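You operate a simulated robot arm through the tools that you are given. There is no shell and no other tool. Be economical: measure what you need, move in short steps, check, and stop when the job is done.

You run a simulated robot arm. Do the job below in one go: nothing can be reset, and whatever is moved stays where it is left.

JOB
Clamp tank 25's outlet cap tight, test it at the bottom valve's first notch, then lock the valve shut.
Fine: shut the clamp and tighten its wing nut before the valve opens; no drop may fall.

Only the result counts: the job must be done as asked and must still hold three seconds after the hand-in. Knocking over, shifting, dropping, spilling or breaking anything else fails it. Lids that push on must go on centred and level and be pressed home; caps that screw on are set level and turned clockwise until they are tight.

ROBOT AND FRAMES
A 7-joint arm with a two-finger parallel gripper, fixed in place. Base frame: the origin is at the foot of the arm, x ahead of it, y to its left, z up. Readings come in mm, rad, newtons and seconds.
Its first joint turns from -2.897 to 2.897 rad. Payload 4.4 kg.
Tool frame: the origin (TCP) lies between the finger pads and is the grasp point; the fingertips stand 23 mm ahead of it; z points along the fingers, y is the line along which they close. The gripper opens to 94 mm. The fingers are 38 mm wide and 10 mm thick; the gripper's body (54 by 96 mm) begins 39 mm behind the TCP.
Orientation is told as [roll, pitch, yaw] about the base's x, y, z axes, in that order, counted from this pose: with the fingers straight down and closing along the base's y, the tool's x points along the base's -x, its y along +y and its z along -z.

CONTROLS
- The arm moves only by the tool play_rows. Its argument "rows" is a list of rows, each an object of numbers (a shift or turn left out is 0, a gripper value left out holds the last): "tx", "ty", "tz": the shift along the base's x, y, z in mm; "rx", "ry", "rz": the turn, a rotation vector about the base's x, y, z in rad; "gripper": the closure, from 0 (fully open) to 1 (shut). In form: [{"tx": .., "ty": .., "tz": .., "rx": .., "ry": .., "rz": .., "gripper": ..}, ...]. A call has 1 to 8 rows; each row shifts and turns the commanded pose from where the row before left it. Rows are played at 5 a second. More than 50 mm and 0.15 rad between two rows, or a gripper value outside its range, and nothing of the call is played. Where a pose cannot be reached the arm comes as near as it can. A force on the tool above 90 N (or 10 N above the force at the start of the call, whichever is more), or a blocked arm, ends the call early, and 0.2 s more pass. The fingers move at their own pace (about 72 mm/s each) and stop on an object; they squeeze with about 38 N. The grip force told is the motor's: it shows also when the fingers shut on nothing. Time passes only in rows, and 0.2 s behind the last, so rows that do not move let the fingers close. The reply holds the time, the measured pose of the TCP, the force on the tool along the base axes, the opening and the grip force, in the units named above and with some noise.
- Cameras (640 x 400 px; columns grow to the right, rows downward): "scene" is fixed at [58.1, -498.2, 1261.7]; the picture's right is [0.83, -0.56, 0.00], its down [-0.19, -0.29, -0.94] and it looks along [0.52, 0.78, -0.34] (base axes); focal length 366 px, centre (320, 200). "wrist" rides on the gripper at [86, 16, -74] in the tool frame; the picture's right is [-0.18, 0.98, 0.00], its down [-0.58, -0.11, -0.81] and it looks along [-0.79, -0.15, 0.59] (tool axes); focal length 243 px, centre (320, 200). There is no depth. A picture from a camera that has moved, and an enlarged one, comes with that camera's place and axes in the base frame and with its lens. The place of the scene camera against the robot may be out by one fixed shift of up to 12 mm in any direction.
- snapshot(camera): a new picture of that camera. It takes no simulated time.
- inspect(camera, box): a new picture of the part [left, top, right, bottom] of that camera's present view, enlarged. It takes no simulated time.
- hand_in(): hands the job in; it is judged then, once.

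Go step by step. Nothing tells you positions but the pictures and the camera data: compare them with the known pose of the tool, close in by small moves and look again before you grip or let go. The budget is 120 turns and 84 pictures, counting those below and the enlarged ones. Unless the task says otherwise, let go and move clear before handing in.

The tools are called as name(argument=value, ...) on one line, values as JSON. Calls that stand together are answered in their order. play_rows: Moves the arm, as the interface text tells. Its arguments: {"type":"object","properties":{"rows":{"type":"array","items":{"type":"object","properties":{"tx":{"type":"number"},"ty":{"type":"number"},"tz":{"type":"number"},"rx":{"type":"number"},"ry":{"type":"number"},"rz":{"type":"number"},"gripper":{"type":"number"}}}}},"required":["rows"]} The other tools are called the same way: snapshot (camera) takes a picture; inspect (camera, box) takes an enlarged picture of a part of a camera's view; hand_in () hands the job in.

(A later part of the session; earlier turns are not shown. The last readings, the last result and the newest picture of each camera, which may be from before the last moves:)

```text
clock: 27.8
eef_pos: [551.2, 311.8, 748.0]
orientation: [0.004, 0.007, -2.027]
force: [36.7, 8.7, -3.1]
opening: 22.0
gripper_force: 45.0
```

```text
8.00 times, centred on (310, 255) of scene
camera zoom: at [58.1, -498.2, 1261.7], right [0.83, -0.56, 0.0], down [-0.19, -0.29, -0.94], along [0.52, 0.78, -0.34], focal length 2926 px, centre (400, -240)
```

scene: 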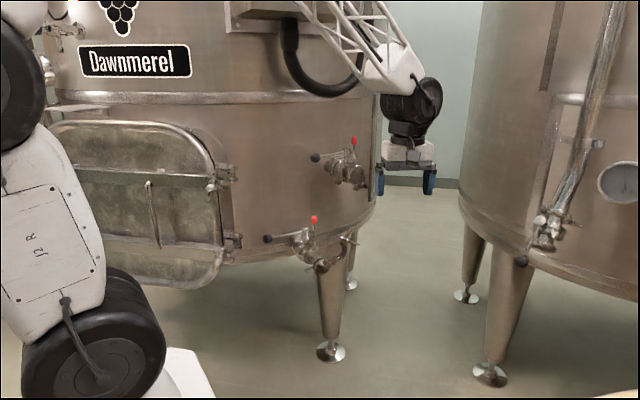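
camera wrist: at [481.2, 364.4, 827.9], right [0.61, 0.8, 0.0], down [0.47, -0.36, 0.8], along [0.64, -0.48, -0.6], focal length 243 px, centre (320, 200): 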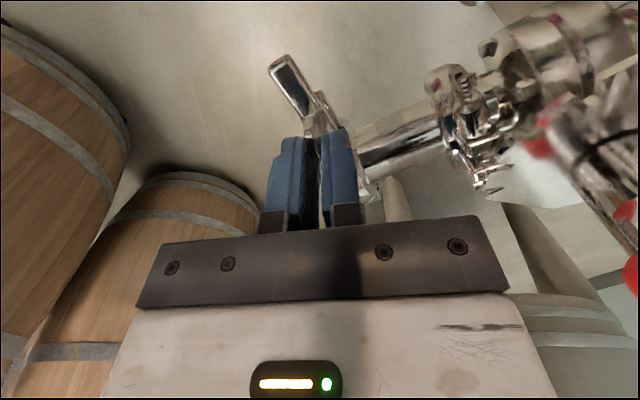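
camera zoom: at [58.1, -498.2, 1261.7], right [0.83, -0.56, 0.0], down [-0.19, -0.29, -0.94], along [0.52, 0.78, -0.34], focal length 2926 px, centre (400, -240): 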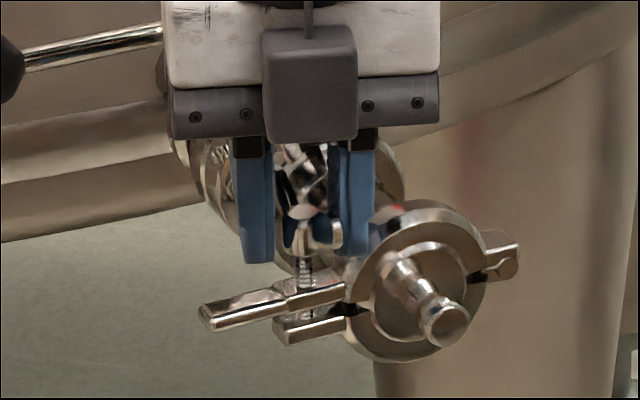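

The fingers were forced open to 22 mm at the end: the nut now resists, so it may be tight. I'll open and look at it.

play_rows(rows=[{"gripper": 0.62}, {"gripper": 0.62}])

inspect(camera="wrist", box=[220, 60, 420, 220])

inspect(camera="scene", box=[280, 230, 340, 280])

```text
clock: 28.4
eef_pos: [549.6, 311.6, 745.0]
orientation: [0.002, 0.001, -2.027]
force: [-16.7, -13.8, 1.3]
opening: 31.6
gripper_force: 0.2
```

```text
2.50 times, centred on (320, 140) of wrist
camera zoom: at [601.8, 381.2, 821.5], right [0.8, -0.6, 0.0], down [-0.36, -0.47, 0.81], along [-0.48, -0.65, -0.59], focal length 606 px, centre (320, 350)
```

zoom: 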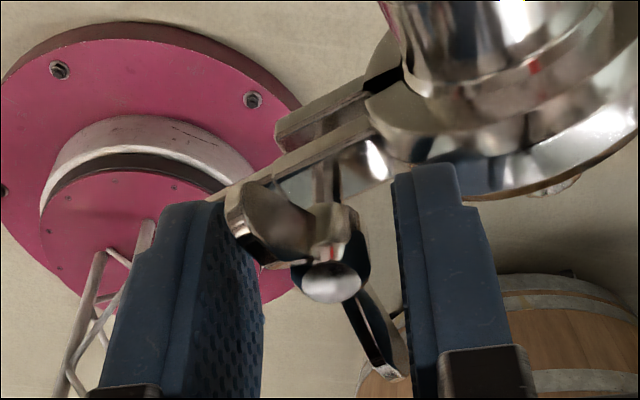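

```text
8.00 times, centred on (310, 255) of scene
camera zoom: at [58.1, -498.2, 1261.7], right [0.83, -0.56, 0.0], down [-0.19, -0.29, -0.94], along [0.52, 0.78, -0.34], focal length 2926 px, centre (400, -240)
```

zoom: 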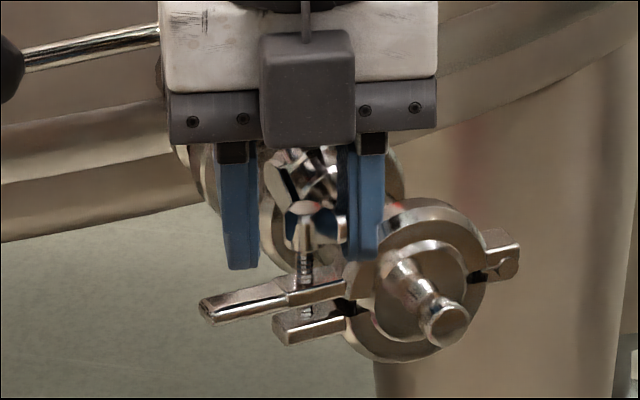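

The wings now lie near the y line again, so the nut made about half a turn and then refused while the tool went on. I'll re-grip in line with the wings and test whether it is really tight.

play_rows(rows=[{"tz": 6, "gripper": 0.62}, {"rz": 0.12}, {"rz": 0.12}, {"rz": 0.11}, {"tx": 1, "gripper": 0.8}, {"gripper": 0.9}, {"gripper": 1}, {"gripper": 1}])

play_rows(rows=[{"rz": -0.08}, {"rz": -0.08}])

play_rows(rows=[{"rz": -0.08}, {"rz": -0.08}])

```text
clock: 30.2
eef_pos: [552.0, 312.2, 753.5]
orientation: [0.004, 0.004, -1.674]
force: [-25.8, 6.8, 9.7]
opening: 8.0
gripper_force: 45.1
```

```text
clock: 30.8
eef_pos: [551.5, 311.9, 754.4]
orientation: [0.004, 0.006, -1.836]
force: [-11.8, -3.2, -1.8]
opening: 14.4
gripper_force: 44.9
```

```text
clock: 31.4
eef_pos: [551.5, 313.2, 754.4]
orientation: [0.004, 0.003, -1.995]
force: [-13.1, -3.3, 2.7]
opening: 20.8
gripper_force: 44.8
```

The nut does not move further; it is at a hard stop. I'll open, lift, and check that the stop is tightness and not a wing touching something.

play_rows(rows=[{"gripper": 0.6}, {"gripper": 0.6}, {"tz": 25}, {"tz": 25}])

inspect(camera="wrist", box=[240, 40, 440, 180])

inspect(camera="scene", box=[285, 225, 345, 275])

```text
clock: 32.4
eef_pos: [550.1, 311.9, 802.5]
orientation: [0.005, 0.005, -1.995]
force: [-0.5, 0.6, -0.3]
opening: 37.7
gripper_force: 0.0
```

```text
2.86 times, centred on (340, 110) of wrist
camera zoom: at [599.3, 384.4, 879.6], right [0.82, -0.57, 0.0], down [-0.34, -0.49, 0.8], along [-0.46, -0.66, -0.6], focal length 693 px, centre (263, 457)
```

zoom: 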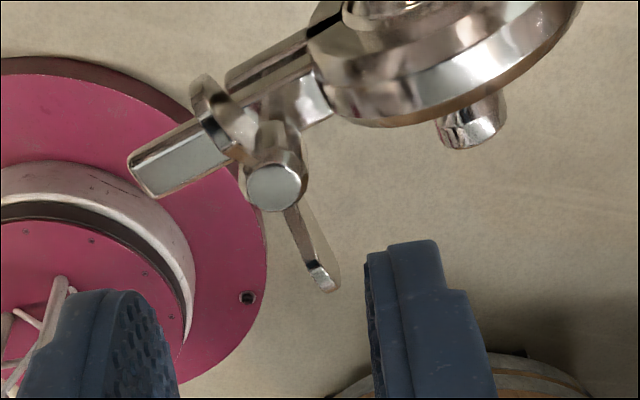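

```text
8.00 times, centred on (315, 250) of scene
camera zoom: at [58.1, -498.2, 1261.7], right [0.83, -0.56, 0.0], down [-0.19, -0.29, -0.94], along [0.52, 0.78, -0.34], focal length 2926 px, centre (360, -200)
```

zoom: 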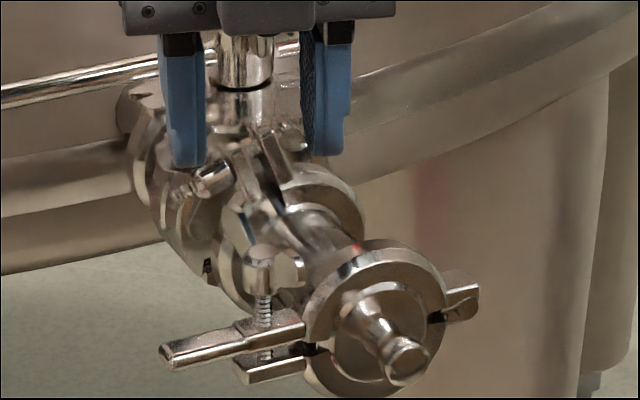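

The stop looks like tightness, but I'll zoom in to be sure no wing touches the neighbouring valve clamp.

inspect(camera="scene", box=[292, 236, 324, 274])

inspect(camera="wrist", box=[290, 20, 370, 120])

```text
10.53 times, centred on (308, 255) of scene
camera zoom: at [58.1, -498.2, 1261.7], right [0.83, -0.56, 0.0], down [-0.19, -0.29, -0.94], along [0.52, 0.78, -0.34], focal length 3850 px, centre (446, -379)
```

zoom: 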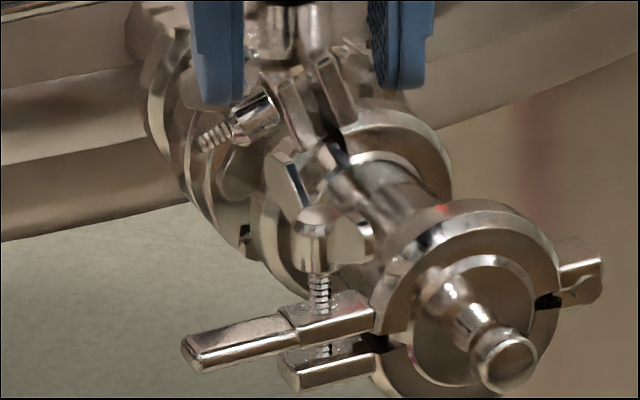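

```text
4.00 times, centred on (330, 70) of wrist
camera zoom: at [599.3, 384.4, 879.6], right [0.82, -0.57, 0.0], down [-0.34, -0.49, 0.8], along [-0.46, -0.66, -0.6], focal length 970 px, centre (280, 720)
```

zoom: 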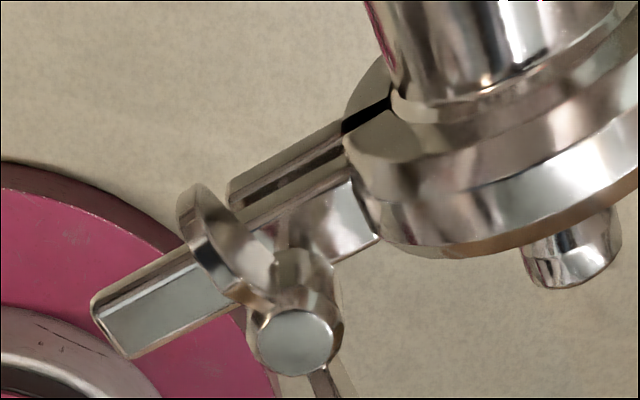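

The wing is free of its neighbours, so the nut is tight at its stop. I'll lift away and yaw back, so the camera can look at the valve's notch plate and red lock.

play_rows(rows=[{"tz": 30, "rz": 0.15}, {"tz": 20, "ty": -20, "rz": 0.15}, {"ty": -20, "rz": 0.15}, {"ty": -15, "rz": 0.15}, {"rz": 0.15}, {"rz": 0.15}, {"rz": 0.15}, {"rz": 0.15}])

play_rows(rows=[{"rz": 0.15}, {"rz": 0.15}, {"rz": 0.15}, {"rz": 0.15}, {"rz": 0.15}, {"rz": 0.15}, {"rz": 0.15}, {"rz": 0.15}])

play_rows(rows=[{"rz": 0.15}, {"rz": 0.15}, {"rz": 0.15}, {"rz": 0.15}, {"rz": 0.15}, {"rz": 0.15}, {"rz": 0.15}, {"rz": 0.12}])

snapshot(camera="wrist")

inspect(camera="scene", box=[260, 205, 340, 265])

```text
clock: 34.2
eef_pos: [552.4, 259.7, 852.9]
orientation: [0.002, 0.004, -0.793]
force: [0.1, -0.6, 0.1]
opening: 37.7
gripper_force: 0.0
```

```text
clock: 36.0
eef_pos: [550.5, 255.7, 853.0]
orientation: [0.004, 0.004, 0.405]
force: [-0.9, -0.2, -0.2]
opening: 37.8
gripper_force: 0.1
```

```text
clock: 37.8
eef_pos: [551.7, 257.7, 852.0]
orientation: [0.003, 0.006, 1.574]
force: [0.2, -0.2, 0.3]
opening: 37.7
gripper_force: 0.1
```

```text
31 pictures are left
camera wrist: at [536.4, 171.6, 928.4], right [-0.98, 0.18, 0.0], down [0.11, 0.59, 0.8], along [0.14, 0.79, -0.6], focal length 243 px, centre (320, 200)
```

wrist: 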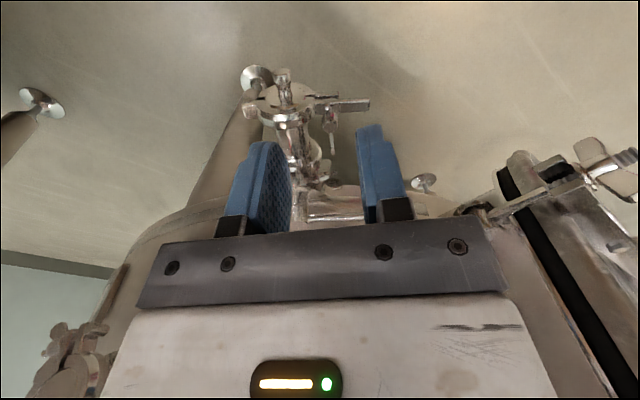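

```text
6.67 times, centred on (300, 235) of scene
camera zoom: at [58.1, -498.2, 1261.7], right [0.83, -0.56, 0.0], down [-0.19, -0.29, -0.94], along [0.52, 0.78, -0.34], focal length 2438 px, centre (453, -33)
```

zoom: 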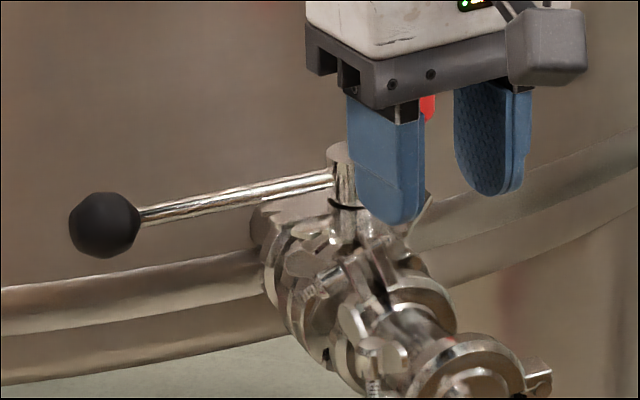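

I'll step back for an unobstructed look at the handle plate and lock.

play_rows(rows=[{"ty": -30, "tz": 30, "tx": 10}, {"ty": -30, "tz": 20, "tx": 10}, {"ty": -20, "tz": 20, "tx": 10}])

inspect(camera="scene", box=[285, 208, 335, 253])

inspect(camera="wrist", box=[250, 90, 390, 210])

```text
clock: 38.6
eef_pos: [581.9, 176.4, 922.9]
orientation: [0.004, 0.006, 1.573]
force: [-0.5, 0.9, 0.5]
opening: 37.5
gripper_force: 0.1
```

```text
8.89 times, centred on (310, 230) of scene
camera zoom: at [58.1, -498.2, 1261.7], right [0.83, -0.56, 0.0], down [-0.19, -0.29, -0.94], along [0.52, 0.78, -0.34], focal length 3251 px, centre (409, -71)
```

zoom: 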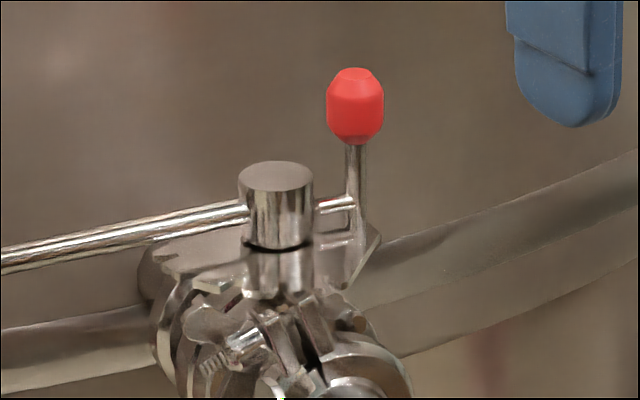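

```text
3.33 times, centred on (320, 150) of wrist
camera zoom: at [566.8, 90.8, 998.5], right [-0.98, 0.18, 0.0], down [0.11, 0.59, 0.8], along [0.14, 0.79, -0.6], focal length 809 px, centre (320, 367)
```

zoom: 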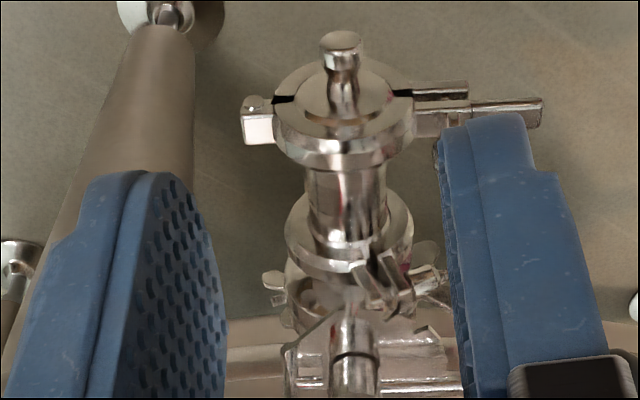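

The red post stands at the handle's tail on the far side of the stem. I'll look at it from above with fully open fingers.

play_rows(rows=[{"ty": 25, "tz": 14, "tx": 5, "gripper": 0}, {"ty": 25, "tz": 14, "tx": 5, "gripper": 0}, {"ty": 25, "tz": 14, "tx": 5, "gripper": 0}])

inspect(camera="wrist", box=[250, 110, 390, 225])

inspect(camera="scene", box=[300, 210, 324, 240])

```text
clock: 39.4
eef_pos: [593.3, 253.7, 967.3]
orientation: [0.005, 0.005, 1.573]
force: [0.1, 0.4, 0.5]
opening: 94.1
gripper_force: 0.1
```

```text
3.48 times, centred on (320, 168) of wrist
camera zoom: at [579.3, 167.2, 1043.0], right [-0.98, 0.18, 0.0], down [0.11, 0.59, 0.8], along [0.14, 0.79, -0.6], focal length 844 px, centre (320, 313)
```

zoom: 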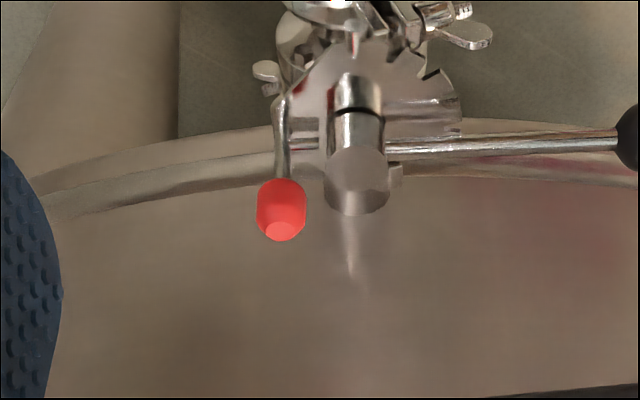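

```text
13.33 times, centred on (312, 225) of scene
camera zoom: at [58.1, -498.2, 1261.7], right [0.83, -0.56, 0.0], down [-0.19, -0.29, -0.94], along [0.52, 0.78, -0.34], focal length 4876 px, centre (427, -133)
```

zoom: 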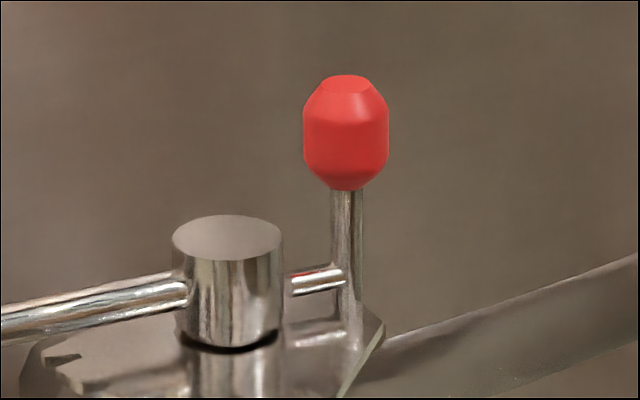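

I'll zoom in on the notched plate.

inspect(camera="wrist", box=[300, 100, 360, 160])

inspect(camera="scene", box=[292, 222, 322, 250])

inspect(camera="scene", box=[310, 130, 370, 190])

```text
6.67 times, centred on (330, 130) of wrist
camera zoom: at [579.3, 167.2, 1043.0], right [-0.98, 0.18, 0.0], down [0.11, 0.59, 0.8], along [0.14, 0.79, -0.6], focal length 1618 px, centre (253, 667)
```

zoom: 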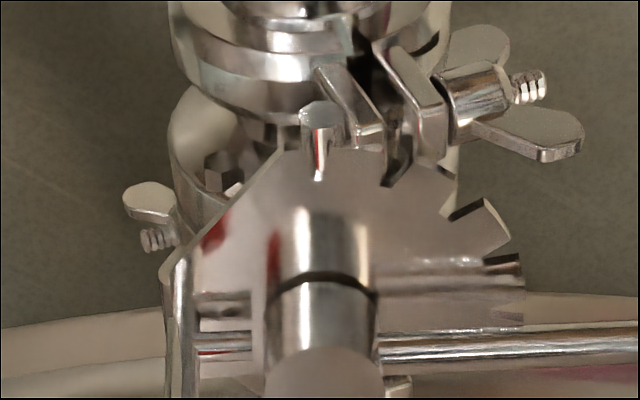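

```text
14.29 times, centred on (307, 236) of scene
camera zoom: at [58.1, -498.2, 1261.7], right [0.83, -0.56, 0.0], down [-0.19, -0.29, -0.94], along [0.52, 0.78, -0.34], focal length 5225 px, centre (506, -314)
```

zoom: 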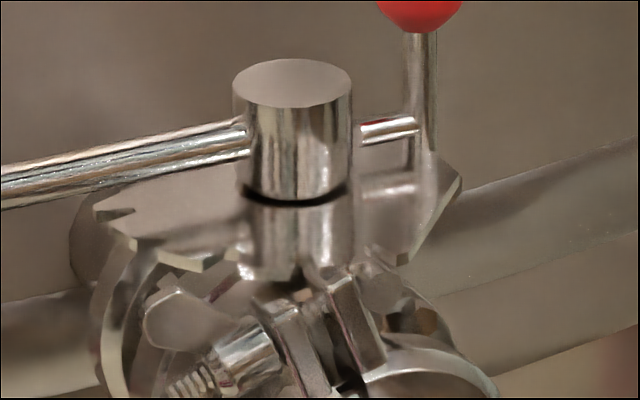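

```text
6.67 times, centred on (340, 160) of scene
camera zoom: at [58.1, -498.2, 1261.7], right [0.83, -0.56, 0.0], down [-0.19, -0.29, -0.94], along [0.52, 0.78, -0.34], focal length 2438 px, centre (187, 467)
```

zoom: 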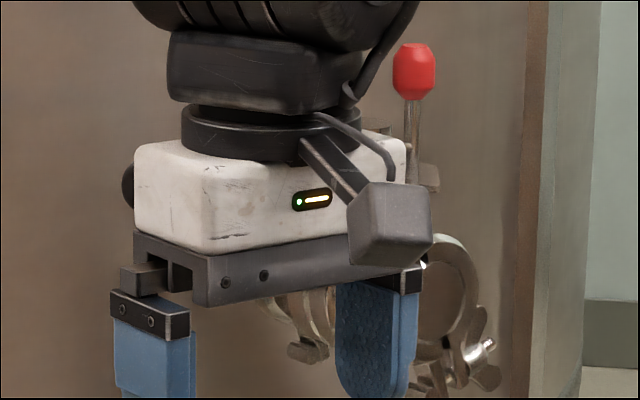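

The sector plate has notches at roughly 20°, 45° and 70° from shut, and the handle opens towards −y. I'll bring the tool to yaw 0 tilted 45° towards the tank, so it can cage the black knob from front and behind without nearing the wall.

play_rows(rows=[{"rz": -0.15, "tx": -14, "gripper": 0.3}, {"rz": -0.15, "tx": -14}, {"rz": -0.15, "tx": -14}, {"rz": -0.15, "tx": -14}, {"rz": -0.15, "tx": -14}, {"rz": -0.15, "tx": -14}, {"rz": -0.15, "tx": -14}, {"rz": -0.15, "tx": -14}])

play_rows(rows=[{"rz": -0.15}, {"rz": -0.15}, {"rz": -0.07}, {"rx": 0.15, "tz": -10}, {"rx": 0.15, "tz": -10}, {"rx": 0.15, "tz": -10}, {"rx": 0.15, "tz": -10}, {"rx": 0.15, "tz": -10}])

snapshot(camera="wrist")

snapshot(camera="scene")

```text
clock: 41.2
eef_pos: [483.5, 253.3, 966.2]
orientation: [0.004, 0.007, 0.373]
force: [0.3, 0.0, 0.2]
opening: 65.7
gripper_force: 0.0
```

```text
clock: 43.0
eef_pos: [484.7, 252.2, 914.2]
orientation: [0.756, 0.0, 0.006]
force: [0.5, 0.4, 0.3]
opening: 66.1
gripper_force: 0.1
```

```text
22 pictures are left
camera wrist: at [398.5, 212.1, 980.7], right [0.18, 0.72, 0.67], down [0.58, -0.63, 0.51], along [0.79, 0.3, -0.53], focal length 243 px, centre (320, 200)
```

wrist: 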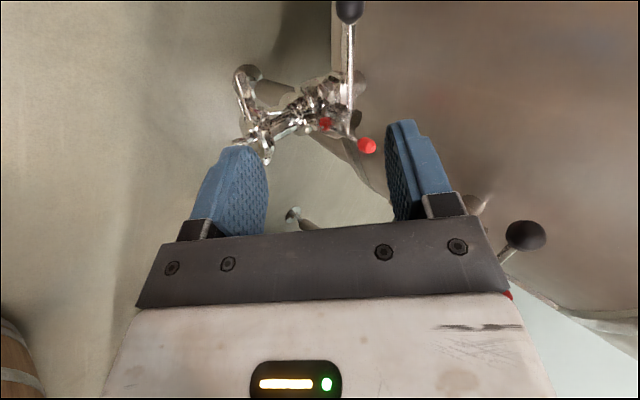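

```text
21 pictures are left
```

scene: 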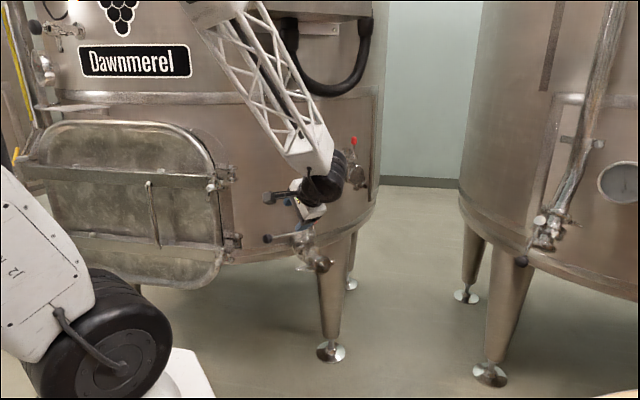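

Wrist-only triangulation puts the knob at (485, 424, 776), stem at about (608, 418), and red knob at (642, 416, 799). I move to a standoff in line with the knob, with the opening at 44 mm, and look.

play_rows(rows=[{"ty": 35, "tz": -22, "gripper": 0.53}, {"ty": 35, "tz": -22}, {"ty": 35, "tz": -22}, {"ty": 14, "tz": -15}, {"ty": 14, "tz": -15}])

snapshot(camera="wrist")

```text
clock: 44.2
eef_pos: [485.8, 386.6, 817.4]
orientation: [0.753, 0.001, 0.006]
force: [-0.1, -1.6, -0.2]
opening: 44.3
gripper_force: 0.1
```

```text
20 pictures are left
camera wrist: at [399.8, 346.3, 883.8], right [0.18, 0.72, 0.67], down [0.59, -0.63, 0.51], along [0.79, 0.3, -0.53], focal length 243 px, centre (320, 200)
```

wrist: 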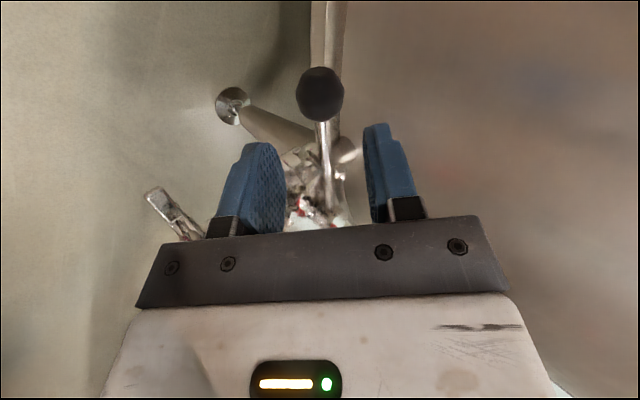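

Three wrist views now agree on the knob at (483, 436, 766), which makes the handle exactly square to the pipe and the first notch about 22° from it. I approach the knob.

play_rows(rows=[{"tx": -2.5, "ty": 10, "tz": -10, "gripper": 0.58}, {"ty": 10, "tz": -10}, {"ty": 10, "tz": -10}, {"ty": 9, "tz": -10}])

snapshot(camera="wrist")

```text
clock: 45.2
eef_pos: [483.2, 423.3, 779.7]
orientation: [0.754, -0.002, 0.006]
force: [-0.4, -0.9, 0.7]
opening: 39.3
gripper_force: 0.0
```

```text
19 pictures are left
camera wrist: at [396.5, 384.2, 846.0], right [0.18, 0.72, 0.67], down [0.59, -0.63, 0.51], along [0.79, 0.3, -0.53], focal length 243 px, centre (320, 200)
```

wrist: 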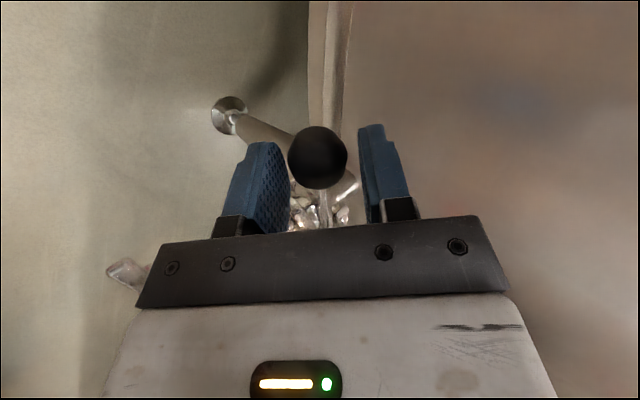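

The knob is centred between the fingers. I close on it.

play_rows(rows=[{"gripper": 0.68}, {"gripper": 1}, {"gripper": 1}])

```text
clock: 46.0
eef_pos: [483.1, 422.6, 778.7]
orientation: [0.753, 0.002, 0.005]
force: [7.3, -11.9, -19.4]
opening: 31.1
gripper_force: 45.2
```

Knob gripped. I swing it along the arc towards −y, first half way to the notch.

play_rows(rows=[{"tx": -0.5, "ty": -6.2}, {"tx": -0.4, "ty": -6.1}, {"tx": 0, "ty": -6.2}, {"tx": 0.2, "ty": -6.2}])

```text
clock: 46.9
eef_pos: [485.6, 410.7, 789.3]
orientation: [0.766, -0.008, 0.01]
force: [-12.4, 10.7, 24.1]
opening: 28.4
gripper_force: 44.6
stopped in row 4: the force on the tool passed its limit (the readings are from after the stop); the commanded pose is now the measured one
```

The fingers slid up the knob: the handle resisted. I look at what happened.

snapshot(camera="wrist")

inspect(camera="scene", box=[255, 205, 335, 265])

```text
18 pictures are left
camera wrist: at [399.2, 369.6, 852.9], right [0.17, 0.71, 0.68], down [0.58, -0.63, 0.51], along [0.79, 0.31, -0.52], focal length 243 px, centre (320, 200)
```

wrist: 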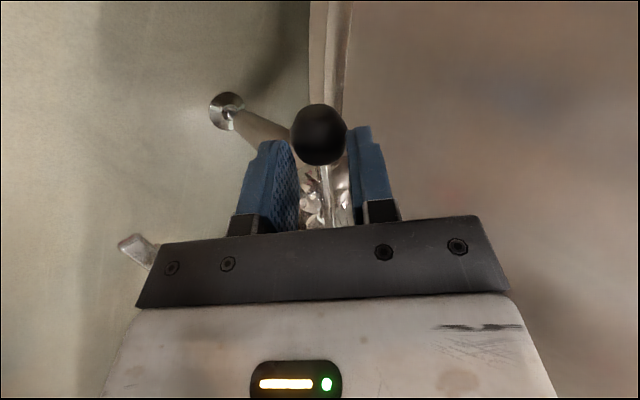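

```text
6.67 times, centred on (295, 235) of scene
camera zoom: at [58.1, -498.2, 1261.7], right [0.83, -0.56, 0.0], down [-0.19, -0.29, -0.94], along [0.52, 0.78, -0.34], focal length 2438 px, centre (487, -33)
```

zoom: 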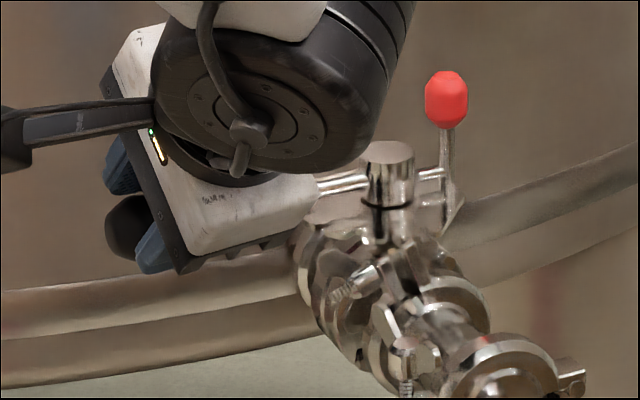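

The handle barely moved, as the round knob let the fingers ride up. I'll back off, tilt steeper and cage the straight rod instead, which gives a firm hold.

play_rows(rows=[{"gripper": 0.5}, {"gripper": 0.5}, {"ty": -12, "tz": 15}, {"ty": -12, "tz": 15, "rx": -0.12}, {"tx": 18, "ty": 0, "rx": -0.13}, {"tx": 18, "gripper": 0.7}])

snapshot(camera="wrist")

```text
clock: 48.3
eef_pos: [520.8, 385.5, 817.8]
orientation: [0.512, -0.007, 0.01]
force: [-0.5, -0.5, 0.5]
opening: 28.3
gripper_force: 0.1
```

```text
16 pictures are left
camera wrist: at [433.8, 362.3, 890.2], right [0.17, 0.86, 0.48], down [0.58, -0.48, 0.65], along [0.79, 0.17, -0.58], focal length 243 px, centre (320, 200)
```

wrist: 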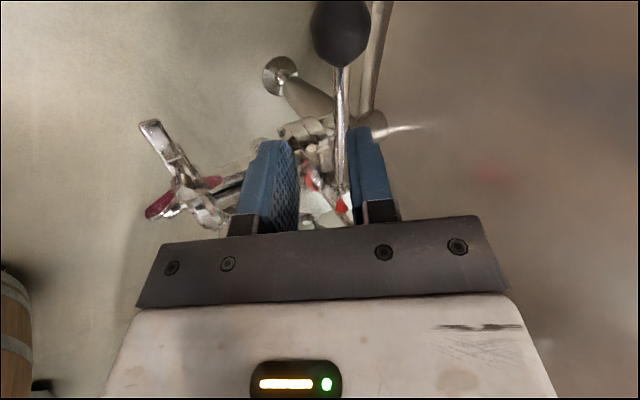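

The rod lies 12 mm to the right of the finger mid-line. I shift sideways first, then advance along the tool axis until the rod is at the grasp point.

play_rows(rows=[{"tx": 1, "ty": 11, "tz": 6}, {"ty": 8, "tz": -14}, {"ty": 8, "tz": -14}, {"ty": 8, "tz": -14}, {"ty": 8, "tz": -14}])

snapshot(camera="wrist")

```text
clock: 49.5
eef_pos: [523.0, 429.3, 767.1]
orientation: [0.513, -0.008, 0.009]
force: [0.7, 0.1, 0.6]
opening: 27.9
gripper_force: 0.0
```

```text
15 pictures are left
camera wrist: at [436.0, 405.1, 839.7], right [0.17, 0.86, 0.48], down [0.58, -0.48, 0.65], along [0.79, 0.17, -0.58], focal length 243 px, centre (320, 200)
```

wrist: 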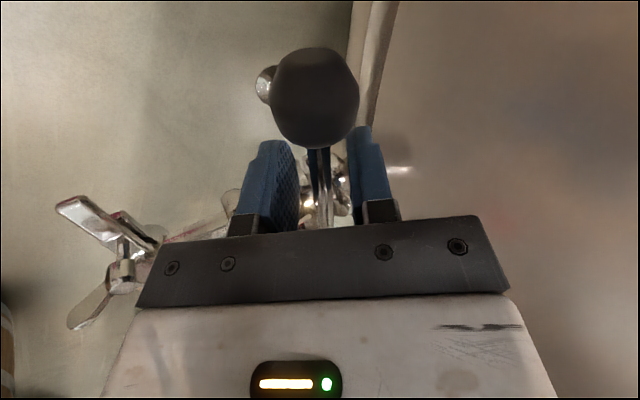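

The rod is caged. I close and pull gently along the arc.

play_rows(rows=[{"gripper": 0.85}, {"gripper": 1}, {"gripper": 1}])

play_rows(rows=[{"ty": -2}, {"ty": -2}, {"ty": -2, "rz": 0.03}])

```text
clock: 50.3
eef_pos: [522.5, 427.6, 767.3]
orientation: [0.513, -0.005, 0.009]
force: [-2.3, -7.3, 9.8]
opening: 13.6
gripper_force: 45.3
```

```text
clock: 51.1
eef_pos: [523.4, 425.4, 770.1]
orientation: [0.513, -0.01, 0.041]
force: [-10.5, 67.0, 6.6]
opening: 14.1
gripper_force: 45.3
```

The rod resists 67 N without moving, so something holds the handle. I relax the pull and look closely at the red lever's foot.

play_rows(rows=[{"ty": 4, "tz": -2, "rz": -0.03}])

inspect(camera="scene", box=[304, 214, 324, 244])

```text
clock: 51.5
eef_pos: [524.0, 426.6, 766.1]
orientation: [0.514, -0.01, 0.008]
force: [0.8, 14.5, 45.2]
opening: 13.0
gripper_force: 45.1
```

```text
13.33 times, centred on (314, 229) of scene
camera zoom: at [58.1, -498.2, 1261.7], right [0.83, -0.56, 0.0], down [-0.19, -0.29, -0.94], along [0.52, 0.78, -0.34], focal length 4876 px, centre (400, -187)
```

zoom: 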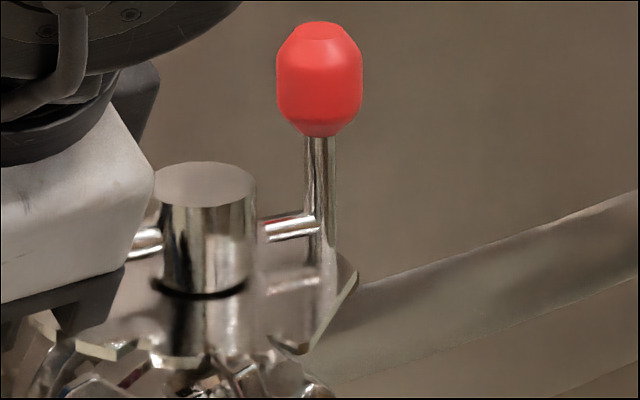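

The handle is held, and the red lever sits on the handle's tail, so it is evidently the lock and is engaged now. I release the rod, back off, and reorient to come at the red knob from the front, below the upper tap's knob.

play_rows(rows=[{"gripper": 0.7}, {"gripper": 0.7}, {"ty": -14, "tz": 26}, {"ty": -20, "tz": 36}, {"ty": -35, "tz": 30}, {"ty": -40, "tz": 20}, {"ty": -20}])

play_rows(rows=[{"ry": 0.0735, "rz": -0.1305, "tx": 13}, {"ry": 0.0735, "rz": -0.1305, "tx": 13}, {"ry": 0.0735, "rz": -0.1305, "tx": 13}, {"ry": 0.0735, "rz": -0.1305, "tx": 13}, {"ry": 0.0735, "rz": -0.1305, "tx": 13}, {"ry": 0.0735, "rz": -0.1305, "tx": 13}, {"ry": 0.0735, "rz": -0.1305, "tx": 13}, {"ry": 0.0735, "rz": -0.1305, "tx": 13}])

play_rows(rows=[{"ry": 0.0735, "rz": -0.1305, "tx": 7}, {"ry": 0.0735, "rz": -0.1305, "tx": 7}, {"ry": 0.034, "rz": -0.061}, {"rx": 0.14}, {"rx": 0.14}, {"rx": 0.14}, {"rx": 0.14}, {"rx": 0.127}])

snapshot(camera="wrist")

```text
clock: 53.1
eef_pos: [524.4, 296.8, 877.0]
orientation: [0.514, -0.005, 0.011]
force: [0.3, 1.1, -0.1]
opening: 28.2
gripper_force: 0.0
```

```text
clock: 54.9
eef_pos: [627.1, 296.9, 875.2]
orientation: [0.206, 0.473, -1.138]
force: [0.3, 0.2, 0.8]
opening: 28.1
gripper_force: 0.1
```

```text
clock: 56.7
eef_pos: [640.9, 297.1, 875.5]
orientation: [0.038, 1.202, -1.531]
force: [-0.8, -0.9, 0.1]
opening: 28.0
gripper_force: 0.0
```

```text
13 pictures are left
camera wrist: at [655.7, 258.4, 984.8], right [0.99, -0.06, -0.16], down [-0.1, -0.96, -0.25], along [-0.14, 0.27, -0.95], focal length 243 px, centre (320, 200)
```

wrist: 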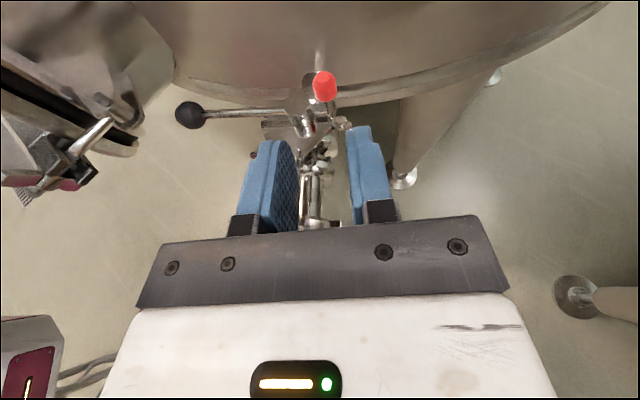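

This view from above is good; I zoom in on the lock and plate.

inspect(camera="wrist", box=[250, 60, 360, 150])

```text
4.44 times, centred on (305, 105) of wrist
camera zoom: at [655.7, 258.4, 984.8], right [0.99, -0.06, -0.16], down [-0.1, -0.96, -0.25], along [-0.14, 0.27, -0.95], focal length 1078 px, centre (387, 622)
```

zoom: 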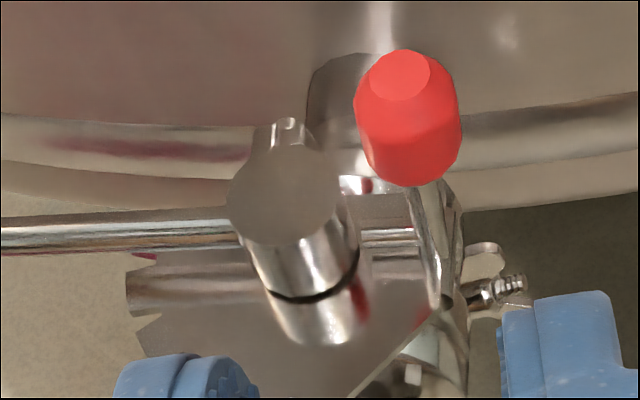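

The red lever stands on the plate's edge at the handle's tail. I come in around the red knob with fingers on its ±x sides.

play_rows(rows=[{"ty": 25, "tz": -20}, {"ty": 25, "tz": -20}, {"ty": 25, "tz": -12}, {"ty": 20, "tz": -8}, {"ty": 16, "tz": -6}])

snapshot(camera="wrist")

```text
clock: 57.9
eef_pos: [641.3, 409.8, 809.3]
orientation: [0.039, 1.199, -1.531]
force: [-0.1, 0.5, -0.5]
opening: 28.1
gripper_force: 0.0
```

```text
11 pictures are left
camera wrist: at [656.2, 372.1, 918.9], right [0.99, -0.06, -0.16], down [-0.1, -0.96, -0.25], along [-0.14, 0.26, -0.95], focal length 243 px, centre (320, 200)
```

wrist: 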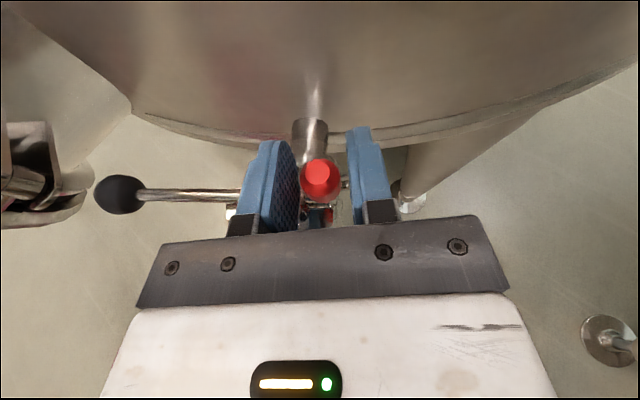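

Red knob is nicely between the fingers. I grip it and try a small lift.

play_rows(rows=[{"gripper": 0.8}, {"gripper": 1}, {"gripper": 1}])

play_rows(rows=[{"tz": 1.5}, {"tz": 1.5}, {"tz": 1}])

```text
clock: 58.7
eef_pos: [640.6, 410.7, 810.6]
orientation: [0.038, 1.2, -1.53]
force: [-7.9, 7.0, 2.3]
opening: 18.2
gripper_force: 45.6
```

```text
clock: 59.5
eef_pos: [638.6, 409.4, 812.6]
orientation: [0.033, 1.2, -1.537]
force: [6.8, 10.5, -28.8]
opening: 18.2
gripper_force: 45.5
```

Lifting is resisted. I undo it and try tilting it in x: first towards the stem (−x).

play_rows(rows=[{"tz": -4}, {"tx": -2}, {"tx": -2}, {"tx": -1}])

play_rows(rows=[{"tx": 5}, {"tx": 2}, {"tx": 2}, {"tx": 1}])

play_rows(rows=[{"tx": -5}, {"ty": -2}, {"ty": -2}, {"ty": -1}])

play_rows(rows=[{"ty": 5}, {"ty": 2}, {"ty": 2}, {"ty": 1}])

```text
clock: 60.5
eef_pos: [638.5, 408.6, 812.4]
orientation: [0.053, 1.199, -1.519]
force: [51.8, -9.6, 31.0]
opening: 18.3
gripper_force: 45.0
```

```text
clock: 61.5
eef_pos: [643.9, 408.7, 808.5]
orientation: [0.025, 1.198, -1.54]
force: [-26.1, -3.5, 1.3]
opening: 19.4
gripper_force: 45.4
```

```text
clock: 62.5
eef_pos: [641.4, 404.6, 810.4]
orientation: [0.041, 1.201, -1.53]
force: [-10.2, 30.7, -5.7]
opening: 18.6
gripper_force: 44.7
```

```text
clock: 63.5
eef_pos: [640.9, 413.6, 811.8]
orientation: [0.037, 1.199, -1.533]
force: [-6.6, -31.4, -3.1]
opening: 18.9
gripper_force: 44.6
```

Results are ambiguous in y, where the pads can slip. I look at whether the lever itself has tilted.

inspect(camera="scene", box=[300, 210, 325, 245])

```text
11.43 times, centred on (312, 228) of scene
camera zoom: at [58.1, -498.2, 1261.7], right [0.83, -0.56, 0.0], down [-0.19, -0.29, -0.94], along [0.52, 0.78, -0.34], focal length 4180 px, centre (406, -114)
```

zoom: 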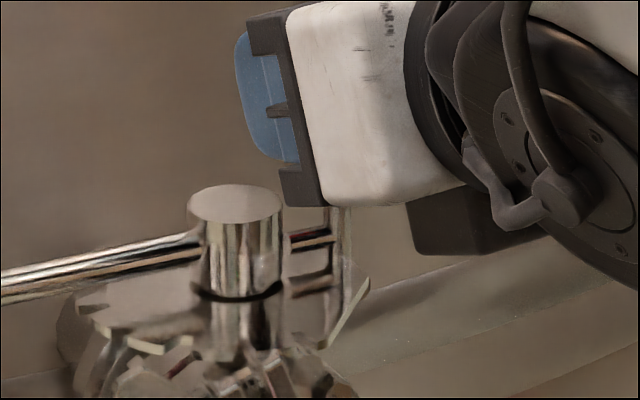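

The lever stayed upright; the pads only slipped. For a positive test I let go, back off, shut the fingers and press the red knob from the front (+y).

play_rows(rows=[{"gripper": 0.65}, {"gripper": 0.65}, {"ty": -25, "tz": 3}, {"ty": -25, "gripper": 1}, {"gripper": 1}, {"gripper": 1, "tz": -4}])

play_rows(rows=[{"ty": 10}, {"ty": 8}, {"ty": 3}, {"ty": 3}, {"ty": 2}])

```text
clock: 64.9
eef_pos: [640.8, 362.2, 809.0]
orientation: [0.037, 1.197, -1.533]
force: [0.1, 0.4, 0.7]
opening: 0.1
gripper_force: 38.4
```

```text
clock: 66.0
eef_pos: [639.9, 383.4, 809.8]
orientation: [0.038, 1.2, -1.536]
force: [-5.4, -33.1, 10.6]
opening: 0.0
gripper_force: 38.1
stopped in row 5: the force on the tool passed its limit (the readings are from after the stop); the commanded pose is now the measured one
```

The red knob is rigid towards +y. Next I take it with fingers in front of and behind it (yaw 0, tilted), so I can pull it positively towards −y or lift.

play_rows(rows=[{"ty": -25, "tz": 15, "gripper": 0.6}, {"ty": -25, "tz": 25, "rx": -0.1}, {"rx": -0.12, "tz": 20}, {"rx": -0.13, "tz": 12}, {"rx": -0.13}, {"rx": -0.12}, {"ry": -0.085, "rz": 0.124}, {"ry": -0.085, "rz": 0.124}])

play_rows(rows=[{"ry": -0.085, "rz": 0.124}, {"ry": -0.085, "rz": 0.124}, {"ry": -0.085, "rz": 0.124}, {"ry": -0.085, "rz": 0.124}, {"ry": -0.085, "rz": 0.124}, {"ry": -0.085, "rz": 0.124}, {"ry": -0.085, "rz": 0.124}, {"ry": -0.07, "rz": 0.102}])

snapshot(camera="wrist")

```text
clock: 67.8
eef_pos: [640.2, 335.0, 882.0]
orientation: [0.211, 0.566, -1.194]
force: [0.2, 0.7, 0.2]
opening: 37.5
gripper_force: 0.1
```

```text
clock: 69.5
eef_pos: [641.0, 334.9, 881.3]
orientation: [0.601, 0.044, -0.066]
force: [-0.8, -0.1, -0.1]
opening: 37.5
gripper_force: 0.1
```

```text
9 pictures are left
camera wrist: at [555.5, 311.5, 955.9], right [0.26, 0.79, 0.55], down [0.57, -0.59, 0.58], along [0.78, 0.16, -0.61], focal length 243 px, centre (320, 200)
```

wrist: 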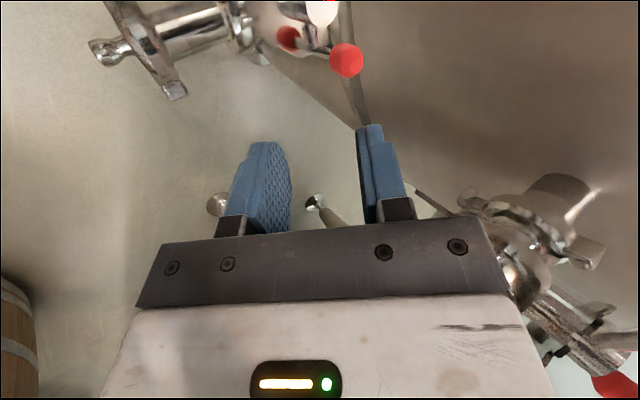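

The red knob is confirmed at (641, 416, 798). I go in with one finger behind and one in front.

play_rows(rows=[{"ty": 16.5, "tz": 11}, {"ty": 14, "tz": -20}, {"ty": 14, "tz": -20}, {"ty": 14, "tz": -20}, {"ty": 10, "tz": -15}, {"ty": 8, "tz": -12}])

play_rows(rows=[{"gripper": 0.75}, {"gripper": 1}, {"gripper": 1}])

play_rows(rows=[{"ty": -2}, {"ty": -2}, {"ty": -2}])

```text
clock: 71.0
eef_pos: [640.9, 409.4, 806.2]
orientation: [0.604, 0.044, -0.069]
force: [0.1, -16.2, 5.2]
opening: 41.9
gripper_force: 5.5
```

```text
clock: 71.8
eef_pos: [639.7, 408.0, 802.6]
orientation: [0.601, 0.047, -0.069]
force: [7.6, -77.7, -23.5]
opening: 38.1
gripper_force: 37.9
```

```text
clock: 72.5
eef_pos: [639.5, 405.8, 805.4]
orientation: [0.604, 0.045, -0.068]
force: [-10.0, -53.3, -19.6]
opening: 30.5
gripper_force: 45.1
```

The grip is wider than expected; I look.

snapshot(camera="wrist")

```text
8 pictures are left
camera wrist: at [554.6, 382.2, 880.6], right [0.26, 0.79, 0.55], down [0.57, -0.59, 0.58], along [0.78, 0.16, -0.61], focal length 243 px, centre (320, 200)
```

wrist: 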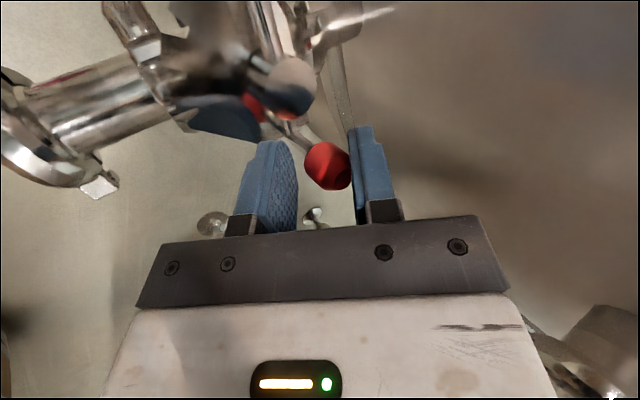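

The lever is still upright and it is the front finger that presses; I move the tool further −y until balanced, then pull.

play_rows(rows=[{"ty": -2, "tz": -1}, {"ty": -2, "tz": -1}])

play_rows(rows=[{"ty": -2}, {"ty": -2}])

play_rows(rows=[{"ty": -2}, {"ty": -2}])

```text
clock: 73.2
eef_pos: [642.4, 405.6, 807.3]
orientation: [0.608, 0.042, -0.067]
force: [-13.1, 26.0, 17.8]
opening: 28.3
gripper_force: 45.0
```

```text
clock: 73.7
eef_pos: [643.2, 402.7, 810.5]
orientation: [0.61, 0.036, -0.067]
force: [-4.2, 18.2, 3.3]
opening: 26.4
gripper_force: 45.0
stopped in row 2: the force on the tool passed its limit (the readings are from after the stop); the commanded pose is now the measured one
```

```text
clock: 74.5
eef_pos: [644.2, 402.0, 813.7]
orientation: [0.613, 0.034, -0.065]
force: [-3.3, 16.3, 4.4]
opening: 24.1
gripper_force: 44.5
stopped in row 2: the force on the tool passed its limit (the readings are from after the stop); the commanded pose is now the measured one
```

Red is rigid in ±y and −x; only +x gave earlier (it yielded about 3 mm and dipped). So the lever likely folds outwards to +x. I'll put closed fingertips between it and the stem, above the stem top, and push +x.

play_rows(rows=[{"gripper": 0.5}, {"gripper": 0.5}, {"ty": -15, "tz": 22}, {"ty": -12, "tz": 16, "gripper": 1}, {"tx": -22, "gripper": 1}, {"tx": -21, "gripper": 1}, {"ty": 13, "tz": -17}, {"ty": 13, "tz": -16}])

play_rows(rows=[{"tx": 5}, {"tx": 4}, {"tx": 4}, {"tx": 3}, {"tx": 3}])

```text
clock: 76.2
eef_pos: [602.8, 400.6, 819.2]
orientation: [0.613, 0.033, -0.066]
force: [0.2, 1.2, -0.3]
opening: 0.0
gripper_force: 38.4
```

```text
clock: 77.5
eef_pos: [621.6, 400.8, 819.4]
orientation: [0.612, 0.032, -0.063]
force: [-1.8, 0.3, -0.3]
opening: 0.0
gripper_force: 38.0
```

There's almost no resistance and the finger has passed where the knob's side was, so the lever seems to be folding. I look.

inspect(camera="scene", box=[295, 205, 335, 245])

```text
10.00 times, centred on (315, 225) of scene
camera zoom: at [58.1, -498.2, 1261.7], right [0.83, -0.56, 0.0], down [-0.19, -0.29, -0.94], along [0.52, 0.78, -0.34], focal length 3657 px, centre (370, -50)
```

zoom: 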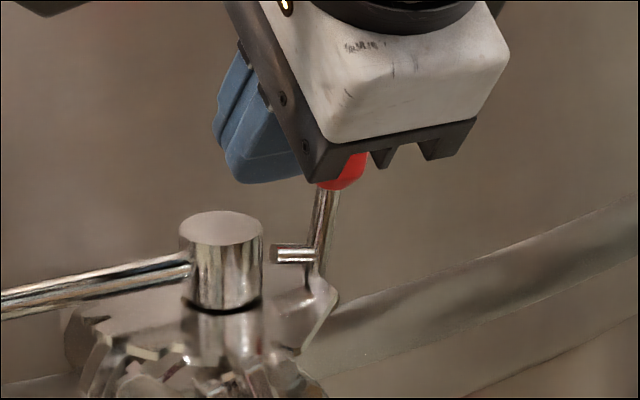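

Excellent: the peg is part of the red lever and was plugged into the stem; tilting it out (+x) unlocks. I push a little further so it stays out.

play_rows(rows=[{"tx": 5}, {"tx": 5}, {"tx": 5, "tz": -2}, {"tx": 4, "tz": -2}])

play_rows(rows=[{"tx": -12, "tz": 4}, {"tx": -12}, {"ty": -14, "tz": 20}, {"ty": -14, "tz": 20}])

inspect(camera="scene", box=[290, 205, 340, 245])

```text
clock: 78.5
eef_pos: [640.2, 401.1, 814.7]
orientation: [0.613, 0.033, -0.063]
force: [-0.3, 0.1, -0.8]
opening: 0.0
gripper_force: 38.0
```

```text
clock: 79.5
eef_pos: [614.5, 371.4, 859.3]
orientation: [0.613, 0.033, -0.066]
force: [1.0, -0.3, 0.9]
opening: 0.3
gripper_force: 38.3
```

```text
10.00 times, centred on (315, 225) of scene
camera zoom: at [58.1, -498.2, 1261.7], right [0.83, -0.56, 0.0], down [-0.19, -0.29, -0.94], along [0.52, 0.78, -0.34], focal length 3657 px, centre (370, -50)
```

zoom: 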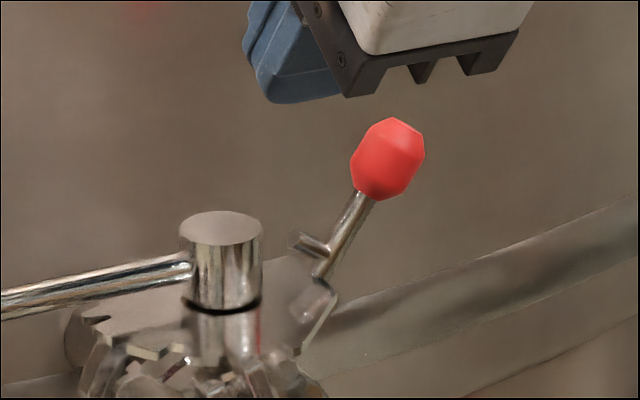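

Unlocked, and the lever stays tilted out. Now I return to the handle rod and cage it again.

play_rows(rows=[{"tx": -30, "ty": -8, "rz": 0.066, "gripper": 0.7}, {"tx": -30, "ry": -0.033}, {"tx": -31.5}, {"ty": 15, "tz": -20}, {"ty": 16, "tz": -23}])

snapshot(camera="wrist")

```text
clock: 80.7
eef_pos: [520.1, 392.6, 814.1]
orientation: [0.613, -0.001, 0.001]
force: [0.3, 0.2, 0.0]
opening: 28.2
gripper_force: 0.0
```

```text
5 pictures are left
camera wrist: at [434.6, 363.2, 885.8], right [0.18, 0.8, 0.56], down [0.58, -0.55, 0.6], along [0.79, 0.22, -0.57], focal length 243 px, centre (320, 200)
```

wrist: 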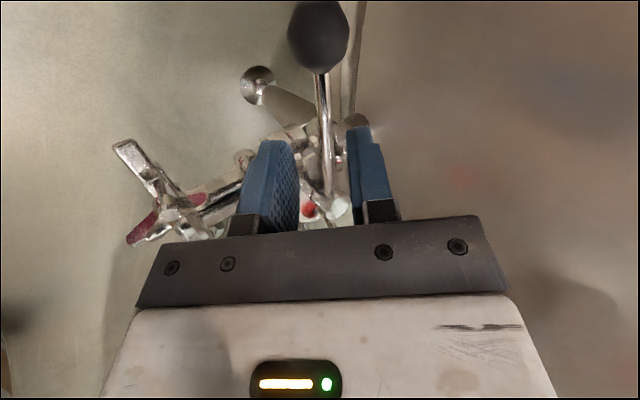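

Aligned. I advance, close, and swing the handle in small arc steps.

play_rows(rows=[{"tx": 1, "ty": 9, "tz": -12}, {"tx": 1, "ty": 9, "tz": -12}, {"ty": 9, "tz": -12}, {"ty": 9, "tz": -11}, {"gripper": 0.85}, {"gripper": 1}, {"gripper": 1}])

play_rows(rows=[{"tx": -0.2, "ty": -4.2, "rz": 0.05}, {"tx": -0.2, "ty": -4.3, "rz": 0.05}])

```text
clock: 82.2
eef_pos: [524.7, 429.7, 765.7]
orientation: [0.61, 0.004, 0.0]
force: [9.8, -48.9, -30.6]
opening: 12.9
gripper_force: 44.3
```

```text
clock: 82.8
eef_pos: [522.9, 423.1, 767.8]
orientation: [0.614, 0.002, 0.103]
force: [-20.6, -7.4, -31.6]
opening: 14.1
gripper_force: 45.0
```

It moves freely now. I continue towards the first notch.

play_rows(rows=[{"tx": 0.2, "ty": -4.3, "rz": 0.05}, {"tx": 0.3, "ty": -4.2, "rz": 0.05}, {"tx": 0.6, "ty": -4.2, "rz": 0.05}, {"tx": 0.7, "ty": -4.2, "rz": 0.05}])

inspect(camera="scene", box=[285, 215, 325, 245])

```text
clock: 83.8
eef_pos: [526.9, 406.0, 768.6]
orientation: [0.613, -0.001, 0.302]
force: [-5.4, -7.4, -27.5]
opening: 14.0
gripper_force: 44.7
```

```text
13.33 times, centred on (305, 230) of scene
camera zoom: at [58.1, -498.2, 1261.7], right [0.83, -0.56, 0.0], down [-0.19, -0.29, -0.94], along [0.52, 0.78, -0.34], focal length 4876 px, centre (520, -200)
```

zoom: 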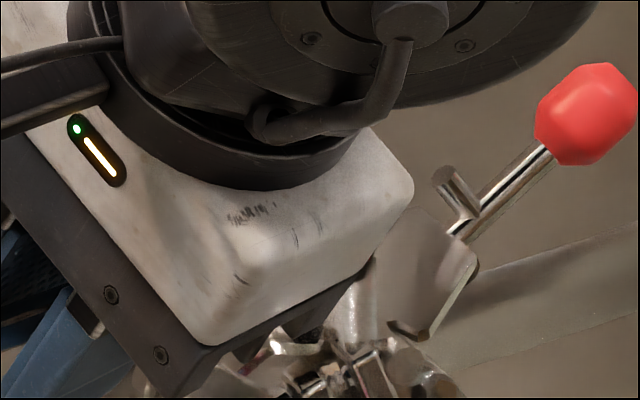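

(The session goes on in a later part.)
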